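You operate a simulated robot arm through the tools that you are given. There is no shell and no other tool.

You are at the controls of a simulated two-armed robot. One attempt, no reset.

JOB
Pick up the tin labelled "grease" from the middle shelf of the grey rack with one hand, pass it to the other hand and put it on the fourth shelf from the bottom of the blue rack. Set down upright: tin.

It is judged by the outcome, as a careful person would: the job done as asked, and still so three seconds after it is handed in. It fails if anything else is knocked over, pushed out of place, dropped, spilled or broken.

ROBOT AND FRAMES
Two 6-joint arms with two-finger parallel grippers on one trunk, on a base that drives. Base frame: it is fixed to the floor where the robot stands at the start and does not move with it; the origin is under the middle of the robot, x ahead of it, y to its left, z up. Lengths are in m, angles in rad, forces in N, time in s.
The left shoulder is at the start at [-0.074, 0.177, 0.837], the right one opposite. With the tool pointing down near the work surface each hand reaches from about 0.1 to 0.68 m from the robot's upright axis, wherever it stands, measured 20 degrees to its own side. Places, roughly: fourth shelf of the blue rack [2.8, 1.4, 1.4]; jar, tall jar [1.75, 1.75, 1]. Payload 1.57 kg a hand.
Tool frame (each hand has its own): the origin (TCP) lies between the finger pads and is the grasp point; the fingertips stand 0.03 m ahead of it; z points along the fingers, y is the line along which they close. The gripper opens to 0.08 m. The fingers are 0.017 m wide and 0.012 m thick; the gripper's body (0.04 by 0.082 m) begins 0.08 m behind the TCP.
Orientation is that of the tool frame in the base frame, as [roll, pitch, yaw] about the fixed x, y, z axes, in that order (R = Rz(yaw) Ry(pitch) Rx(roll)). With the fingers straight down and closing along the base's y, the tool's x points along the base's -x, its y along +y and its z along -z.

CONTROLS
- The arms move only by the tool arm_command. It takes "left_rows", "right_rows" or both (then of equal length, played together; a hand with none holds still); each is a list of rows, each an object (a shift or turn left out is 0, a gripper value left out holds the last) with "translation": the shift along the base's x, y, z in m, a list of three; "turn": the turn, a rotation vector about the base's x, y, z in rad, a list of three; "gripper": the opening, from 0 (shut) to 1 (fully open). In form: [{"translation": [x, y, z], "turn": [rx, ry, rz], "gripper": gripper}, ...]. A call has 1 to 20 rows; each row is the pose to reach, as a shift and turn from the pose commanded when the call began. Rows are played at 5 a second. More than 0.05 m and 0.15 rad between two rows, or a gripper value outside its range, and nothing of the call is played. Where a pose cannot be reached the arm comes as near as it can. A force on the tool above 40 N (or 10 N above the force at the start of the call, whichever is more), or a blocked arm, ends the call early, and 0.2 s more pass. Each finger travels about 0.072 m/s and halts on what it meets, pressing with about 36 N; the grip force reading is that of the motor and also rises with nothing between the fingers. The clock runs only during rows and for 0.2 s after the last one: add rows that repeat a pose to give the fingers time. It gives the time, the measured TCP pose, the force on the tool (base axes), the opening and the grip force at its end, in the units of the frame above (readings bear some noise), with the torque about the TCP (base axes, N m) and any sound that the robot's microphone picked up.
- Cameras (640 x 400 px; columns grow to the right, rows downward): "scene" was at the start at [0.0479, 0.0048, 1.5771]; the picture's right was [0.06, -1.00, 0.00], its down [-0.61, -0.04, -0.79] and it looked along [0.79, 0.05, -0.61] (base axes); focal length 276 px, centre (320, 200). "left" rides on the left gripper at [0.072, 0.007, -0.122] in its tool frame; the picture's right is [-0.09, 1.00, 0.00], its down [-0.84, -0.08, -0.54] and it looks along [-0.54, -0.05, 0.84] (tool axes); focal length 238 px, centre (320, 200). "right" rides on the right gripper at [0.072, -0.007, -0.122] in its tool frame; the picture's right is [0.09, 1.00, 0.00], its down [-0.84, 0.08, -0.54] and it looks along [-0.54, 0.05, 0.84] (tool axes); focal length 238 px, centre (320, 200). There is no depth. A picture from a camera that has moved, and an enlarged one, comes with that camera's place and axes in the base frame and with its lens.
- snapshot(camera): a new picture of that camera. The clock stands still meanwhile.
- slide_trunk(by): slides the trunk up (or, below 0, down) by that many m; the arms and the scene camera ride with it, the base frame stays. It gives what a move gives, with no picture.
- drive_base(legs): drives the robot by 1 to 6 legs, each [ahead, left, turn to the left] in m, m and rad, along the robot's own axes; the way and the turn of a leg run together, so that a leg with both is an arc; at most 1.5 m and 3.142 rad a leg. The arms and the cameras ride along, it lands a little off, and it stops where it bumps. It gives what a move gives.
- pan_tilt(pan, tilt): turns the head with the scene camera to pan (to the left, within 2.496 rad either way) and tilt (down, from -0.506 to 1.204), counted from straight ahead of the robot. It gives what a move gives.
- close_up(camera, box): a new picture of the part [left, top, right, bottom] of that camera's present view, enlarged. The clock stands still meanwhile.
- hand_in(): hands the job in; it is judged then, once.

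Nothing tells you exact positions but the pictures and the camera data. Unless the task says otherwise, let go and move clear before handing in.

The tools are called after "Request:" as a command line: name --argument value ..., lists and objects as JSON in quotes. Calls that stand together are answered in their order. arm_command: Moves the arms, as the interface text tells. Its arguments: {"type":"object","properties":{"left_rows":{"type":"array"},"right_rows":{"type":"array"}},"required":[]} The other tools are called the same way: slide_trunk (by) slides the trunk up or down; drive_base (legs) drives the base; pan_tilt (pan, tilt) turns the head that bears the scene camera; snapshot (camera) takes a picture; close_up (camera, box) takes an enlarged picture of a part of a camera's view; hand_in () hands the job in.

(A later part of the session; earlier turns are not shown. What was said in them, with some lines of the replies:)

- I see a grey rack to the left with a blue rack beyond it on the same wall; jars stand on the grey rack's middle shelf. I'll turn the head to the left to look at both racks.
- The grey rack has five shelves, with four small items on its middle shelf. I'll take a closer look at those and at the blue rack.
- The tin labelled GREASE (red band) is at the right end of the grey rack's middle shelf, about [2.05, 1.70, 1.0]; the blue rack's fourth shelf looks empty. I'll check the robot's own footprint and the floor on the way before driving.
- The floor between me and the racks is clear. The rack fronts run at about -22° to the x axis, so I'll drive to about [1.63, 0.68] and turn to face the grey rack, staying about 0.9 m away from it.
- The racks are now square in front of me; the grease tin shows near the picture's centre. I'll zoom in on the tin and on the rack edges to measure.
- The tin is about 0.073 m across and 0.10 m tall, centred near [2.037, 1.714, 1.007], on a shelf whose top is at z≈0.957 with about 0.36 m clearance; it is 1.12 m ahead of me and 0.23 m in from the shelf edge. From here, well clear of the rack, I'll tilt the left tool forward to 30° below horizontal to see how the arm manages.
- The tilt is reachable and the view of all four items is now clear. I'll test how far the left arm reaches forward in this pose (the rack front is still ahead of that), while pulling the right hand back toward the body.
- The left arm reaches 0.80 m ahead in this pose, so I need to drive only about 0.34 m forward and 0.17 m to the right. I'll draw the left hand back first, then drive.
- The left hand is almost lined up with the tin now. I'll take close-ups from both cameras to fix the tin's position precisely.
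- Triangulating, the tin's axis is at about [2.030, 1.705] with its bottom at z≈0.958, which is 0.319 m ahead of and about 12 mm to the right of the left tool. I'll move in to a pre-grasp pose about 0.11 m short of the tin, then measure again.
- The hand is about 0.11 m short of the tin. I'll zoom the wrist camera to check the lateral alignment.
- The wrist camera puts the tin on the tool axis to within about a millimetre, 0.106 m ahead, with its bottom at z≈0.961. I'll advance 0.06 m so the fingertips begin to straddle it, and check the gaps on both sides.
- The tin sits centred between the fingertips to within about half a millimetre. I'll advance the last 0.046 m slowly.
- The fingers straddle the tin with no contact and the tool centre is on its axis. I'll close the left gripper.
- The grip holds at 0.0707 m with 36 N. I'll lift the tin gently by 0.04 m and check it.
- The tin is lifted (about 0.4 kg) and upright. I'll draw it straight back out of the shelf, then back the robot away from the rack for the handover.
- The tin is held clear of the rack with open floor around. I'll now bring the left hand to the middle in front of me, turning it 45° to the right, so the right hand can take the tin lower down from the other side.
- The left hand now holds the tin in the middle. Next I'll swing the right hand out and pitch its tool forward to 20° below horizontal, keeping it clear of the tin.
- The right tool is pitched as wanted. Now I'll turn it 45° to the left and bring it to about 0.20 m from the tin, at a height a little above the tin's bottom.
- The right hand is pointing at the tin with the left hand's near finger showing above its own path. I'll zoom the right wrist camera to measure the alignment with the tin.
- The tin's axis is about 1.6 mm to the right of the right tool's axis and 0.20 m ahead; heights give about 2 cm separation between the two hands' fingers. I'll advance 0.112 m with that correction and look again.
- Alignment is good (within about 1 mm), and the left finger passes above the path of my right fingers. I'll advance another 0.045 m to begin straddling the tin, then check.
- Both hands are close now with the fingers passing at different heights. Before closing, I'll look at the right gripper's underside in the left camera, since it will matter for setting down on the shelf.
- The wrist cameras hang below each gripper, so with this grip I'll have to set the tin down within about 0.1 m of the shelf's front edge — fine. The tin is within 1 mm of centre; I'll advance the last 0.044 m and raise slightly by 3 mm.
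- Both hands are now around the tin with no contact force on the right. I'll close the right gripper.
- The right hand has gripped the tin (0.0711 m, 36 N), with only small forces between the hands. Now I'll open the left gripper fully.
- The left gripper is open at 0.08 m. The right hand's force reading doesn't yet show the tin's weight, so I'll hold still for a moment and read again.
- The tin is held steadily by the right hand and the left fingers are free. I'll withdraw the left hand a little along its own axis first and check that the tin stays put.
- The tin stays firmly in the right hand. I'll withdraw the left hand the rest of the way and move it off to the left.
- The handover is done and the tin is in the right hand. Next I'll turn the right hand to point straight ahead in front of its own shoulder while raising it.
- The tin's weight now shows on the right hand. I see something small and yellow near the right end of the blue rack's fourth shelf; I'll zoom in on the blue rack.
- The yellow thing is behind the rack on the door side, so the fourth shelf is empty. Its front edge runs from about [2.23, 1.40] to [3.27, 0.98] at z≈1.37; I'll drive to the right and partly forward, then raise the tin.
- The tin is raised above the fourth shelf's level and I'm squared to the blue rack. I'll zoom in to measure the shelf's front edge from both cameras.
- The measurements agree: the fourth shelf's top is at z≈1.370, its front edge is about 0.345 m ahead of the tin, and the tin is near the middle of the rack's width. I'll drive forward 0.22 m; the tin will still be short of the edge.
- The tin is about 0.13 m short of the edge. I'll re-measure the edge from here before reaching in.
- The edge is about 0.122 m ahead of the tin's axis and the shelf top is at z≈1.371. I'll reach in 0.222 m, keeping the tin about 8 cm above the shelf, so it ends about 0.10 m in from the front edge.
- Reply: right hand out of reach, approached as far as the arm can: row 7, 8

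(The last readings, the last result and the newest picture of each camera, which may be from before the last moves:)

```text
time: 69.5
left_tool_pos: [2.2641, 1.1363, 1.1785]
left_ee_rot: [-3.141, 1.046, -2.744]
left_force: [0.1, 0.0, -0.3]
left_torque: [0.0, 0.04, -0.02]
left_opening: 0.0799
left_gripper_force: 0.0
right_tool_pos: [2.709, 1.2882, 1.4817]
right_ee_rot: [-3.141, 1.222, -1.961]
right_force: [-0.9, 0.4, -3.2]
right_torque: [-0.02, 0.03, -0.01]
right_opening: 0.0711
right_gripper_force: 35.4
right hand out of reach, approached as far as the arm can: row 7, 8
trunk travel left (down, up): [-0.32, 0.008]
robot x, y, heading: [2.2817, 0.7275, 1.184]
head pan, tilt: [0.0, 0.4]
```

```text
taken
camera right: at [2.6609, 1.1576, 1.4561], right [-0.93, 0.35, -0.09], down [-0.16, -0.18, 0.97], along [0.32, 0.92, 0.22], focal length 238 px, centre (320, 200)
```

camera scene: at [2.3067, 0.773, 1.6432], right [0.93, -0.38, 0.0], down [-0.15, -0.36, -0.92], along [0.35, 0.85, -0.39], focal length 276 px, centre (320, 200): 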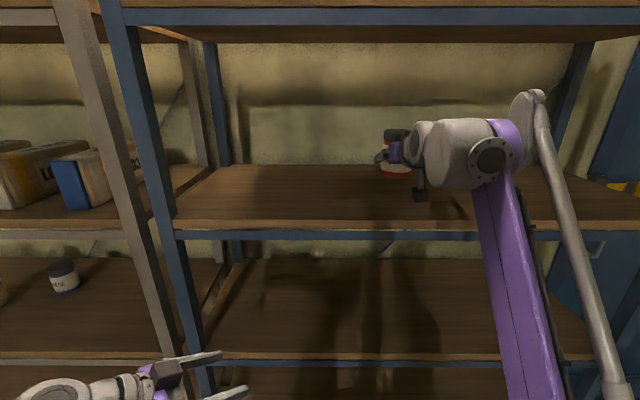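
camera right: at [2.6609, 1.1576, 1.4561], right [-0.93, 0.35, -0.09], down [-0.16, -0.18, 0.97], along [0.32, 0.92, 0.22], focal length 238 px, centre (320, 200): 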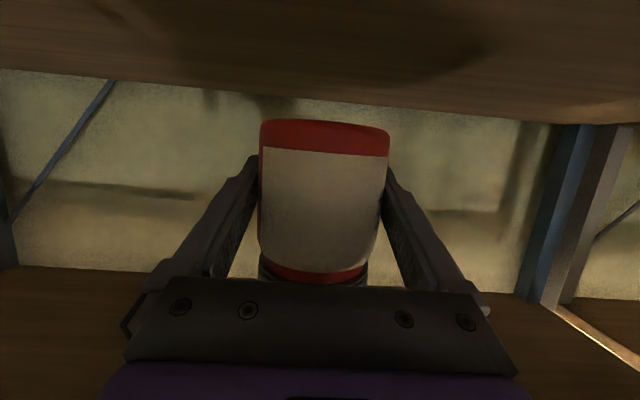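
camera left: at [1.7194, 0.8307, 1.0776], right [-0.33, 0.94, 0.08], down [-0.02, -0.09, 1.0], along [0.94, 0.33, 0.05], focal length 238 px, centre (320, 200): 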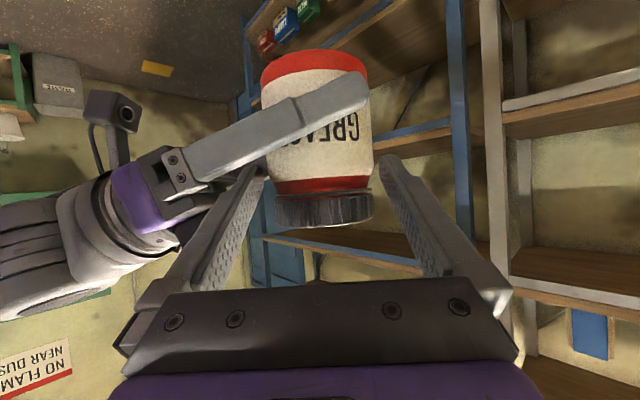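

The arm is at the edge of its reach but the tin is in place, about 0.095 m in from the front edge, and the hanging camera is still in front of the shelf. I'll lower to about 1.5 cm above the shelf and check.

Request:
arm_command --right_rows '[{"translation": [-0.0008, -0.0018, -0.015]}, {"translation": [-0.0008, -0.0018, -0.03]}, {"translation": [-0.0008, -0.0018, -0.045]}, {"translation": [-0.0008, -0.0018, -0.06]}, {"translation": [-0.0008, -0.0018, -0.06]}, {"translation": [-0.0008, -0.0018, -0.06]}]'

Request:
snapshot --camera "scene"

Request:
snapshot --camera "right"

Request:
close_up --camera "scene" --box '[350, 120, 510, 220]'

```text
time: 70.9
left_tool_pos: [2.2639, 1.1358, 1.1783]
left_ee_rot: [-3.14, 1.048, -2.744]
left_force: [-0.7, -0.2, 0.8]
left_torque: [-0.02, -0.01, 0.01]
left_opening: 0.0801
left_gripper_force: 0.0
right_tool_pos: [2.7084, 1.2864, 1.4213]
right_ee_rot: [-3.141, 1.22, -1.959]
right_force: [0.4, 0.4, -2.8]
right_torque: [-0.03, -0.01, 0.0]
right_opening: 0.0711
right_gripper_force: 35.7
trunk travel left (down, up): [-0.32, 0.008]
robot x, y, heading: [2.2869, 0.7266, 1.186]
head pan, tilt: [0.0, 0.4]
```

```text
taken
camera scene: at [2.307, 0.7734, 1.6432], right [0.93, -0.38, 0.0], down [-0.15, -0.36, -0.92], along [0.35, 0.85, -0.39], focal length 276 px, centre (320, 200)
```

scene: 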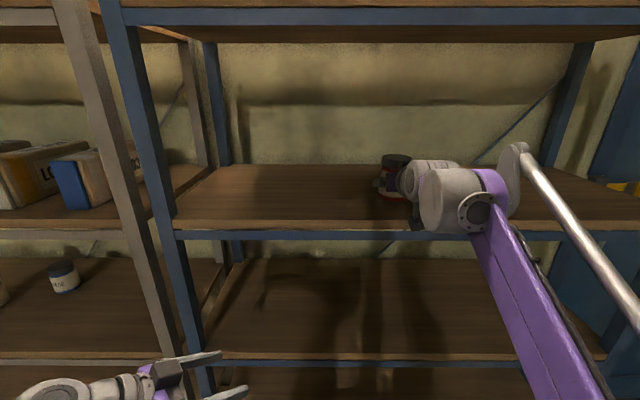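

```text
taken
camera right: at [2.6604, 1.1558, 1.3965], right [-0.93, 0.35, -0.09], down [-0.16, -0.18, 0.97], along [0.32, 0.92, 0.22], focal length 238 px, centre (320, 200)
```

right: 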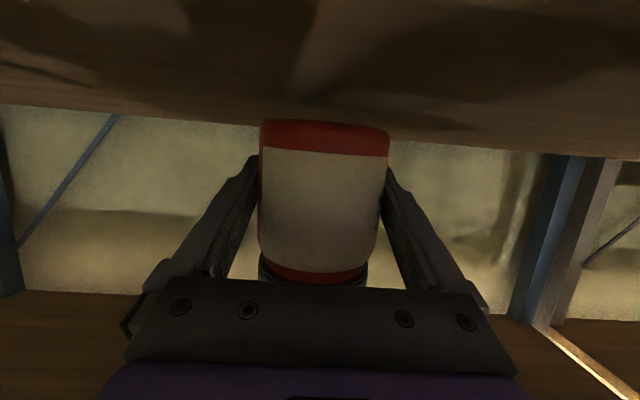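

```text
4.00 times, centred on (430, 170) of scene
camera zoom: at [2.307, 0.7734, 1.6432], right [0.93, -0.38, 0.0], down [-0.15, -0.36, -0.92], along [0.35, 0.85, -0.39], focal length 1104 px, centre (-120, 320)
```

zoom: 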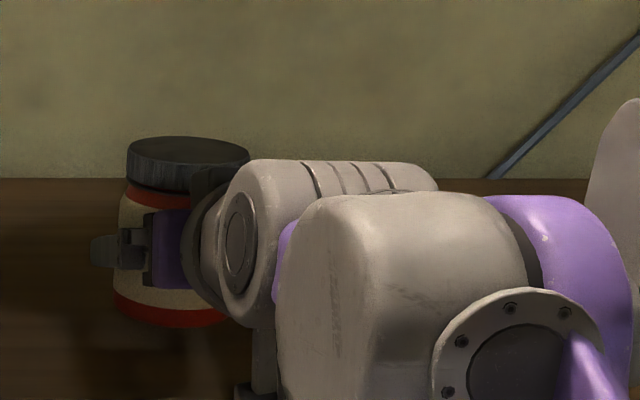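

The tin is about a centimetre above the shelf, well placed and clear of everything. I'll lower in small steps and watch the force.

Request:
arm_command --right_rows '[{"translation": [0, 0, -0.003]}, {"translation": [0, 0, -0.006]}, {"translation": [0, 0, -0.008]}, {"translation": [0, 0, -0.008]}]'

Request:
close_up --camera "right" --box '[240, 80, 400, 180]'

```text
time: 71.9
left_tool_pos: [2.2637, 1.1348, 1.1779]
left_ee_rot: [-3.139, 1.047, -2.745]
left_force: [0.1, -0.5, -0.3]
left_torque: [0.02, 0.01, -0.02]
left_opening: 0.0801
left_gripper_force: 0.0
right_tool_pos: [2.7078, 1.288, 1.4134]
right_ee_rot: [-3.141, 1.222, -1.96]
right_force: [-0.3, -0.3, -3.5]
right_torque: [0.0, 0.02, 0.0]
right_opening: 0.0709
right_gripper_force: 36.4
trunk travel left (down, up): [-0.32, 0.008]
robot x, y, heading: [2.2874, 0.7293, 1.182]
head pan, tilt: [0.0, 0.4]
```

```text
4.00 times, centred on (320, 130) of right
camera zoom: at [2.6602, 1.1557, 1.3883], right [-0.93, 0.35, -0.09], down [-0.16, -0.18, 0.97], along [0.32, 0.92, 0.22], focal length 953 px, centre (320, 480)
```

zoom: 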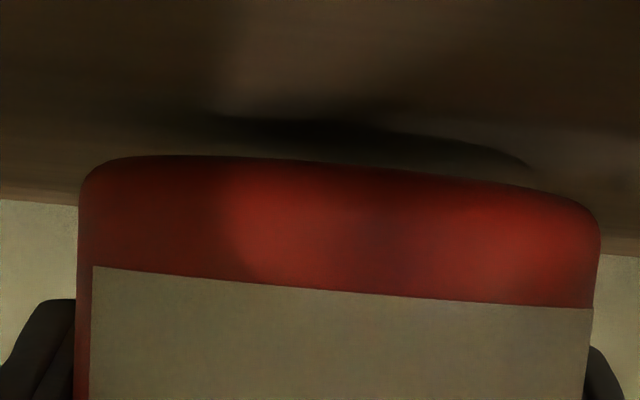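

Still slightly above the shelf, with its contact shadow closing in. I'll continue in 2 mm steps.

Request:
arm_command --right_rows '[{"translation": [0, 0, -0.001]}, {"translation": [0, 0, -0.002]}, {"translation": [0, 0, -0.002]}]'

Request:
arm_command --right_rows '[{"translation": [0, 0, -0.001]}, {"translation": [0, 0, -0.0015]}, {"translation": [0, 0, -0.0015]}]'

Request:
close_up --camera "right" --box '[240, 80, 400, 180]'

```text
time: 72.7
left_tool_pos: [2.2627, 1.1357, 1.1788]
left_ee_rot: [-3.141, 1.047, -2.744]
left_force: [0.4, -1.0, -0.6]
left_torque: [0.01, 0.0, 0.02]
left_opening: 0.0801
left_gripper_force: 0.1
right_tool_pos: [2.7086, 1.2858, 1.4114]
right_ee_rot: [-3.14, 1.223, -1.958]
right_force: [-0.2, 1.3, -3.8]
right_torque: [-0.01, 0.01, 0.01]
right_opening: 0.0711
right_gripper_force: 35.7
trunk travel left (down, up): [-0.32, 0.008]
robot x, y, heading: [2.2842, 0.7288, 1.181]
head pan, tilt: [0.0, 0.4]
```

```text
time: 73.5
left_tool_pos: [2.2637, 1.135, 1.1794]
left_ee_rot: [-3.139, 1.046, -2.745]
left_force: [0.2, 0.2, -1.3]
left_torque: [0.04, 0.02, 0.0]
left_opening: 0.08
left_gripper_force: 0.1
right_tool_pos: [2.7077, 1.288, 1.409]
right_ee_rot: [3.141, 1.222, -1.96]
right_force: [-0.8, 0.2, -3.3]
right_torque: [0.0, 0.0, -0.02]
right_opening: 0.0712
right_gripper_force: 36.3
trunk travel left (down, up): [-0.32, 0.008]
robot x, y, heading: [2.286, 0.7312, 1.181]
head pan, tilt: [0.0, 0.4]
```

```text
4.00 times, centred on (320, 130) of right
camera zoom: at [2.6607, 1.1557, 1.3847], right [-0.93, 0.35, -0.09], down [-0.16, -0.18, 0.97], along [0.32, 0.92, 0.22], focal length 953 px, centre (320, 480)
```

zoom: 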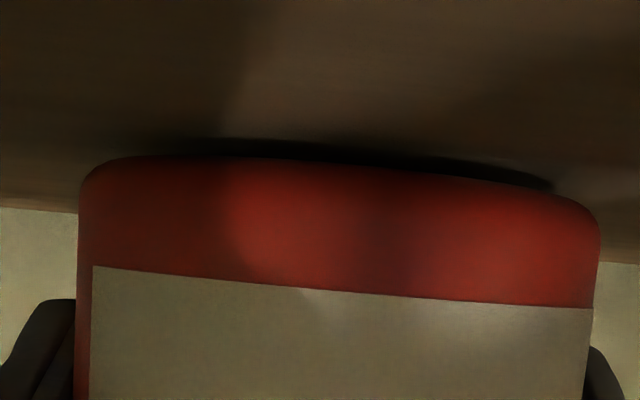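

The shadow gap is shrinking but the force still shows the full weight. I'll lower another 1.5 mm at a time.

Request:
arm_command --right_rows '[{"translation": [0, 0, -0.001]}, {"translation": [0, 0, -0.0015]}, {"translation": [0, 0, -0.0015]}]'

Request:
close_up --camera "right" --box '[240, 80, 400, 180]'

```text
time: 74.3
left_tool_pos: [2.2644, 1.1357, 1.1789]
left_ee_rot: [-3.14, 1.046, -2.743]
left_force: [0.0, 0.6, 0.8]
left_torque: [0.0, 0.0, 0.0]
left_opening: 0.0802
left_gripper_force: 0.0
right_tool_pos: [2.7083, 1.2859, 1.4084]
right_ee_rot: [3.14, 1.222, -1.96]
right_force: [0.4, 1.1, -3.3]
right_torque: [0.03, -0.01, 0.01]
right_opening: 0.0713
right_gripper_force: 36.1
trunk travel left (down, up): [-0.32, 0.008]
robot x, y, heading: [2.2826, 0.73, 1.181]
head pan, tilt: [0.0, 0.4]
```

```text
4.00 times, centred on (320, 130) of right
camera zoom: at [2.6608, 1.156, 1.3832], right [-0.93, 0.35, -0.09], down [-0.16, -0.18, 0.97], along [0.32, 0.92, 0.22], focal length 953 px, centre (320, 480)
```

zoom: 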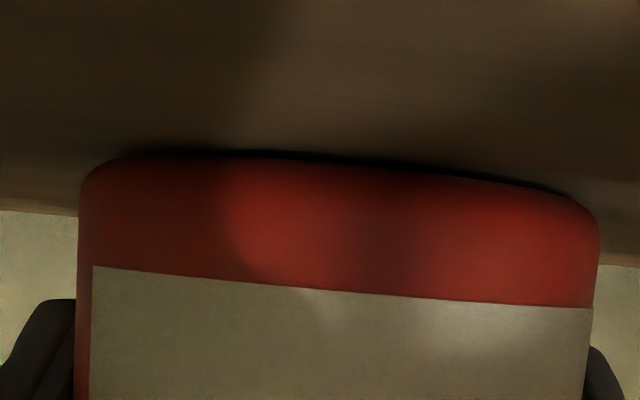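

The gap is nearly gone. I'll lower in 1 mm steps now until the weight comes off.

Request:
arm_command --right_rows '[{"translation": [0, 0, -0.001]}, {"translation": [0, 0, -0.001]}]'

Request:
close_up --camera "right" --box '[240, 80, 400, 180]'

```text
time: 74.9
left_tool_pos: [2.2643, 1.1363, 1.179]
left_ee_rot: [-3.141, 1.047, -2.742]
left_force: [0.2, -0.8, 0.2]
left_torque: [0.01, 0.01, -0.02]
left_opening: 0.0801
left_gripper_force: 0.2
right_tool_pos: [2.7078, 1.2869, 1.4081]
right_ee_rot: [3.141, 1.223, -1.96]
right_force: [-0.5, 1.8, 0.2]
right_torque: [0.18, -0.04, 0.0]
right_opening: 0.0712
right_gripper_force: 36.0
trunk travel left (down, up): [-0.32, 0.008]
robot x, y, heading: [2.2815, 0.7274, 1.184]
head pan, tilt: [0.0, 0.4]
```

```text
4.00 times, centred on (320, 130) of right
camera zoom: at [2.6608, 1.1559, 1.3827], right [-0.93, 0.35, -0.09], down [-0.16, -0.18, 0.97], along [0.32, 0.92, 0.22], focal length 953 px, centre (320, 480)
```

zoom: 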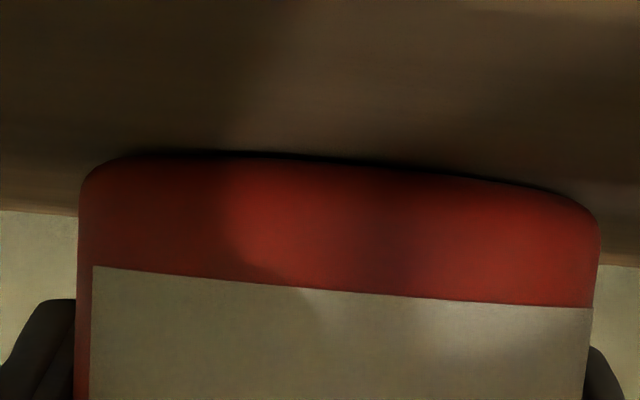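

The weight is now on the shelf (force near zero). I'll settle another half millimetre, then open the right gripper.

Request:
arm_command --right_rows '[{"translation": [0, 0, -0.0005]}, {"translation": [0, 0, -0.0005]}]'

Request:
arm_command --right_rows '[{"gripper": 1.0}, {"gripper": 1.0}, {"gripper": 1.0}, {"gripper": 1.0}]'

Request:
snapshot --camera "right"

Request:
close_up --camera "scene" --box '[350, 120, 510, 220]'

```text
time: 75.5
left_tool_pos: [2.2649, 1.1358, 1.1785]
left_ee_rot: [-3.141, 1.046, -2.744]
left_force: [-0.1, 0.7, -0.2]
left_torque: [-0.04, -0.05, -0.01]
left_opening: 0.0799
left_gripper_force: 0.1
right_tool_pos: [2.707, 1.2866, 1.4072]
right_ee_rot: [-3.14, 1.223, -1.961]
right_force: [2.6, 5.3, 8.6]
right_torque: [0.49, -0.2, -0.04]
right_opening: 0.0711
right_gripper_force: 36.0
trunk travel left (down, up): [-0.32, 0.008]
robot x, y, heading: [2.287, 0.7262, 1.183]
head pan, tilt: [0.0, 0.4]
```

```text
time: 76.5
left_tool_pos: [2.2646, 1.1348, 1.1788]
left_ee_rot: [-3.141, 1.047, -2.744]
left_force: [0.9, 0.1, -0.1]
left_torque: [0.04, 0.0, -0.04]
left_opening: 0.0801
left_gripper_force: 0.1
right_tool_pos: [2.7075, 1.2851, 1.4063]
right_ee_rot: [-3.141, 1.222, -1.961]
right_force: [0.3, -0.9, -0.9]
right_torque: [-0.03, 0.02, -0.02]
right_opening: 0.0799
right_gripper_force: 0.0
trunk travel left (down, up): [-0.32, 0.008]
robot x, y, heading: [2.2871, 0.7315, 1.184]
head pan, tilt: [0.0, 0.4]
```

```text
taken
camera right: at [2.6605, 1.1553, 1.3819], right [-0.93, 0.35, -0.09], down [-0.16, -0.18, 0.97], along [0.32, 0.92, 0.22], focal length 238 px, centre (320, 200)
```

right: 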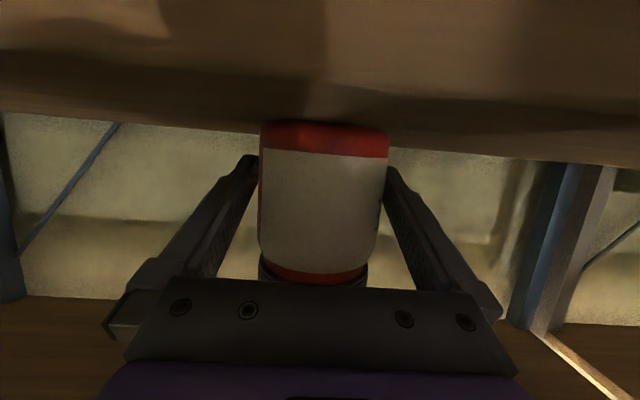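

```text
4.00 times, centred on (430, 170) of scene
camera zoom: at [2.3067, 0.7731, 1.6433], right [0.93, -0.38, 0.0], down [-0.15, -0.36, -0.92], along [0.35, 0.85, -0.39], focal length 1104 px, centre (-120, 320)
```

zoom: 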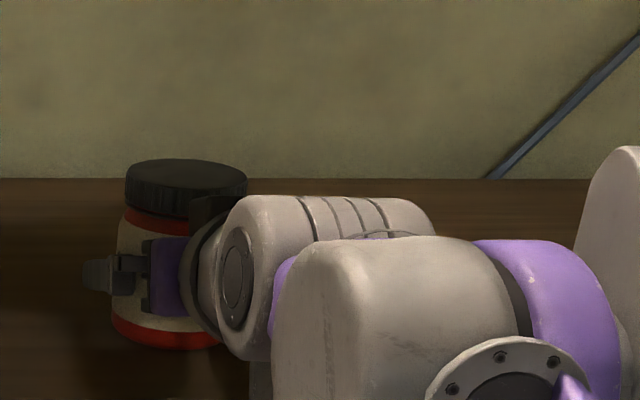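

The right gripper is open and the tin stands on the shelf. I'll check the gaps beside the tin before withdrawing.

Request:
close_up --camera "right" --box '[200, 110, 440, 260]'

```text
2.67 times, centred on (320, 185) of right
camera zoom: at [2.6605, 1.1553, 1.3819], right [-0.93, 0.35, -0.09], down [-0.16, -0.18, 0.97], along [0.32, 0.92, 0.22], focal length 636 px, centre (320, 240)
```

zoom: 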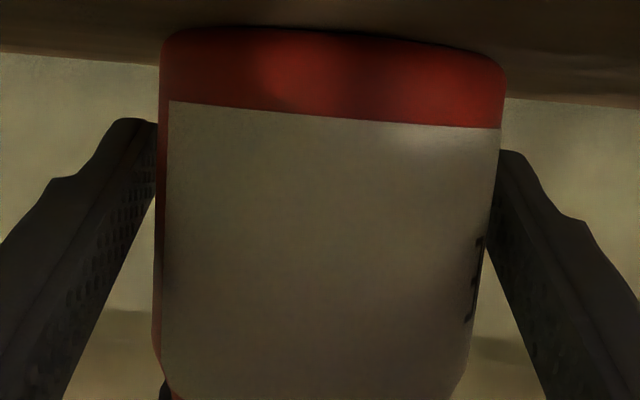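

There is a small gap on both sides, symmetric. I'll withdraw the right hand straight back slowly, then check the tin.

Request:
arm_command --right_rows '[{"translation": [-0.0038, -0.0093, 0]}, {"translation": [-0.0095, -0.0231, 0]}, {"translation": [-0.0152, -0.037, 0]}, {"translation": [-0.0209, -0.0509, 0]}, {"translation": [-0.0285, -0.0694, 0]}, {"translation": [-0.038, -0.0925, 0]}, {"translation": [-0.038, -0.0925, 0]}]'

Request:
snapshot --camera "right"

Request:
snapshot --camera "scene"

```text
time: 78.1
left_tool_pos: [2.2649, 1.136, 1.1776]
left_ee_rot: [-3.141, 1.048, -2.744]
left_force: [-0.8, 1.1, 0.2]
left_torque: [-0.01, 0.03, -0.02]
left_opening: 0.08
left_gripper_force: 0.0
right_tool_pos: [2.6709, 1.1951, 1.4065]
right_ee_rot: [3.141, 1.221, -1.961]
right_force: [0.2, 0.5, 1.2]
right_torque: [-0.02, -0.01, 0.03]
right_opening: 0.0801
right_gripper_force: 0.0
trunk travel left (down, up): [-0.32, 0.008]
robot x, y, heading: [2.2862, 0.7274, 1.181]
head pan, tilt: [0.0, 0.4]
```

```text
taken
camera right: at [2.6228, 1.0633, 1.3826], right [-0.93, 0.35, -0.09], down [-0.16, -0.18, 0.97], along [0.32, 0.92, 0.22], focal length 238 px, centre (320, 200)
```

right: 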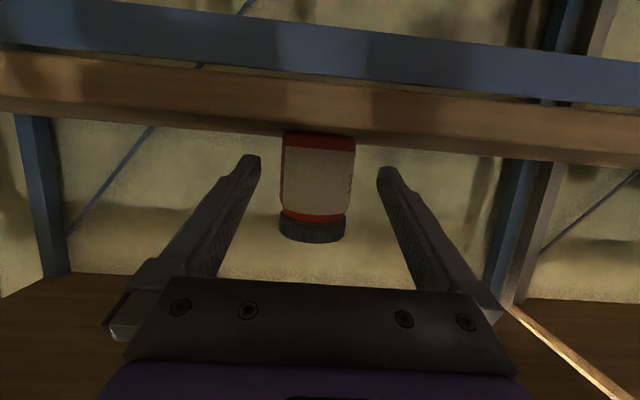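

```text
taken
camera scene: at [2.307, 0.7738, 1.6433], right [0.93, -0.38, 0.0], down [-0.15, -0.36, -0.92], along [0.35, 0.85, -0.39], focal length 276 px, centre (320, 200)
```

scene: 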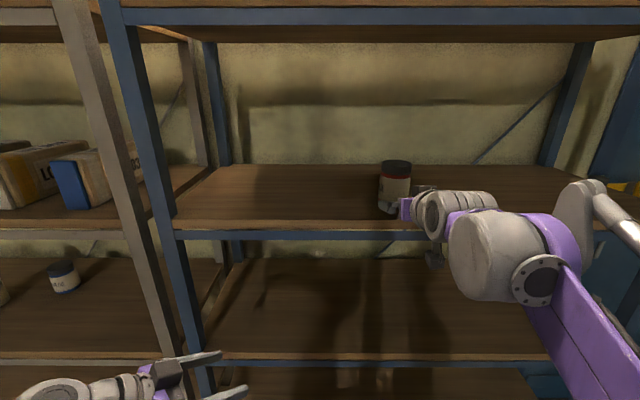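

The tin stands upright on the fourth shelf. I'll pull the right hand fully out, back the robot away, and take a last look.

Request:
arm_command --right_rows '[{"translation": [-0.0133, -0.0324, 0.005]}, {"translation": [-0.0266, -0.0647, 0.01]}, {"translation": [-0.0399, -0.0971, 0.015]}, {"translation": [-0.0533, -0.1295, 0.015]}, {"translation": [-0.0533, -0.1295, 0.015]}]'

Request:
drive_base --legs '[[-0.4, 0, 0]]'

Request:
snapshot --camera "scene"

```text
time: 79.3
left_tool_pos: [2.2633, 1.1369, 1.1787]
left_ee_rot: [-3.138, 1.047, -2.742]
left_force: [-0.1, -0.3, 0.8]
left_torque: [-0.02, 0.02, -0.01]
left_opening: 0.0799
left_gripper_force: 0.0
right_tool_pos: [2.6164, 1.0638, 1.4218]
right_ee_rot: [3.14, 1.223, -1.962]
right_force: [-0.2, -0.1, -0.6]
right_torque: [-0.03, -0.03, 0.03]
right_opening: 0.0798
right_gripper_force: 0.0
trunk travel left (down, up): [-0.32, 0.008]
robot x, y, heading: [2.2814, 0.7308, 1.181]
head pan, tilt: [0.0, 0.4]
```

```text
time: 81.8
left_tool_pos: [2.1127, 0.7656, 1.1789]
left_ee_rot: [-3.139, 1.048, -2.744]
left_force: [0.1, -0.6, -0.3]
left_torque: [-0.01, -0.02, 0.01]
left_opening: 0.08
left_gripper_force: 0.1
right_tool_pos: [2.4645, 0.6946, 1.4219]
right_ee_rot: [3.14, 1.221, -1.961]
right_force: [-0.1, -0.1, -0.3]
right_torque: [0.01, 0.0, -0.02]
right_opening: 0.0798
right_gripper_force: 0.1
trunk travel left (down, up): [-0.32, 0.008]
robot x, y, heading: [2.13, 0.3583, 1.184]
head pan, tilt: [0.0, 0.4]
```

```text
taken
camera scene: at [2.1552, 0.4035, 1.6434], right [0.92, -0.38, 0.0], down [-0.15, -0.36, -0.92], along [0.35, 0.85, -0.39], focal length 276 px, centre (320, 200)
```

scene: 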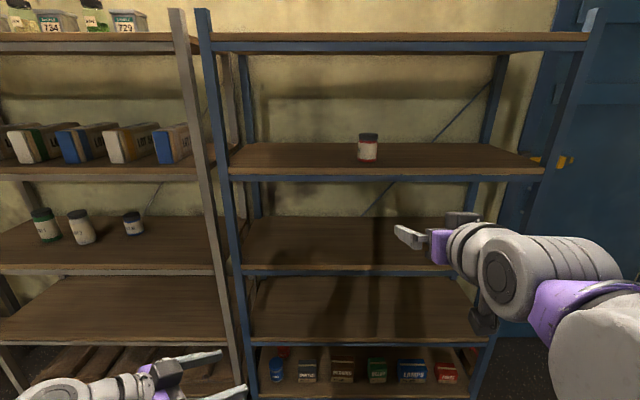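

The tin stands on the blue rack's second shelf from the top, which is the fourth from the bottom of five, and nothing else has moved. I'll confirm with a close-up.

Request:
close_up --camera "scene" --box '[328, 125, 408, 175]'

Request:
close_up --camera "scene" --box '[0, 100, 240, 250]'

```text
8.00 times, centred on (368, 150) of scene
camera zoom: at [2.1552, 0.4035, 1.6434], right [0.92, -0.38, 0.0], down [-0.15, -0.36, -0.92], along [0.35, 0.85, -0.39], focal length 2209 px, centre (-64, 600)
```

zoom: 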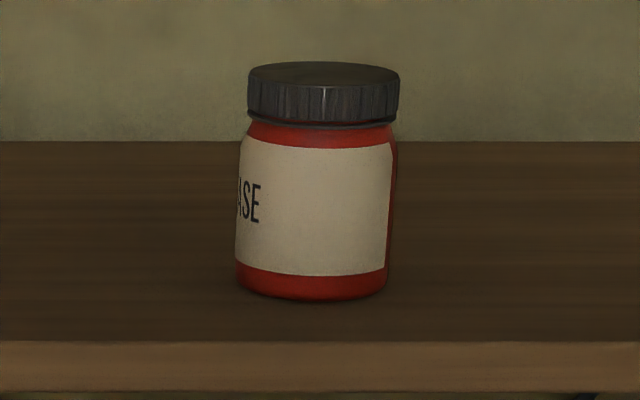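

```text
2.67 times, centred on (120, 175) of scene
camera zoom: at [2.1552, 0.4035, 1.6434], right [0.92, -0.38, 0.0], down [-0.15, -0.36, -0.92], along [0.35, 0.85, -0.39], focal length 736 px, centre (853, 267)
```

zoom: 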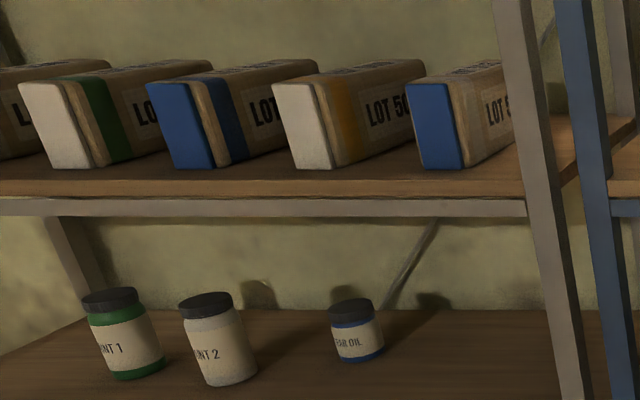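

The grease tin stands upright on the fourth shelf of the blue rack. The items near it on the grey rack are undisturbed, and both hands are empty and clear. I'm handing in the job.

Request:
hand_in

```text
The job is handed in.
```

The grease tin is now on the blue rack's fourth shelf from the bottom, standing upright near the middle of its width and about 9–10 cm in from the front edge. I've handed the job in.

- **Pick-up:** the left hand took the tin from the grey rack's middle shelf.
- **Handover:** the tin passed to the right hand in front of the robot, in the open floor away from both racks.
- **Set-down:** the right hand lowered it until the shelf took its weight, then let go and pulled straight back.

In the last pictures I saw nothing else moved or knocked over, and both hands were empty and clear of the racks. The outcome of the judging was not shown to me.
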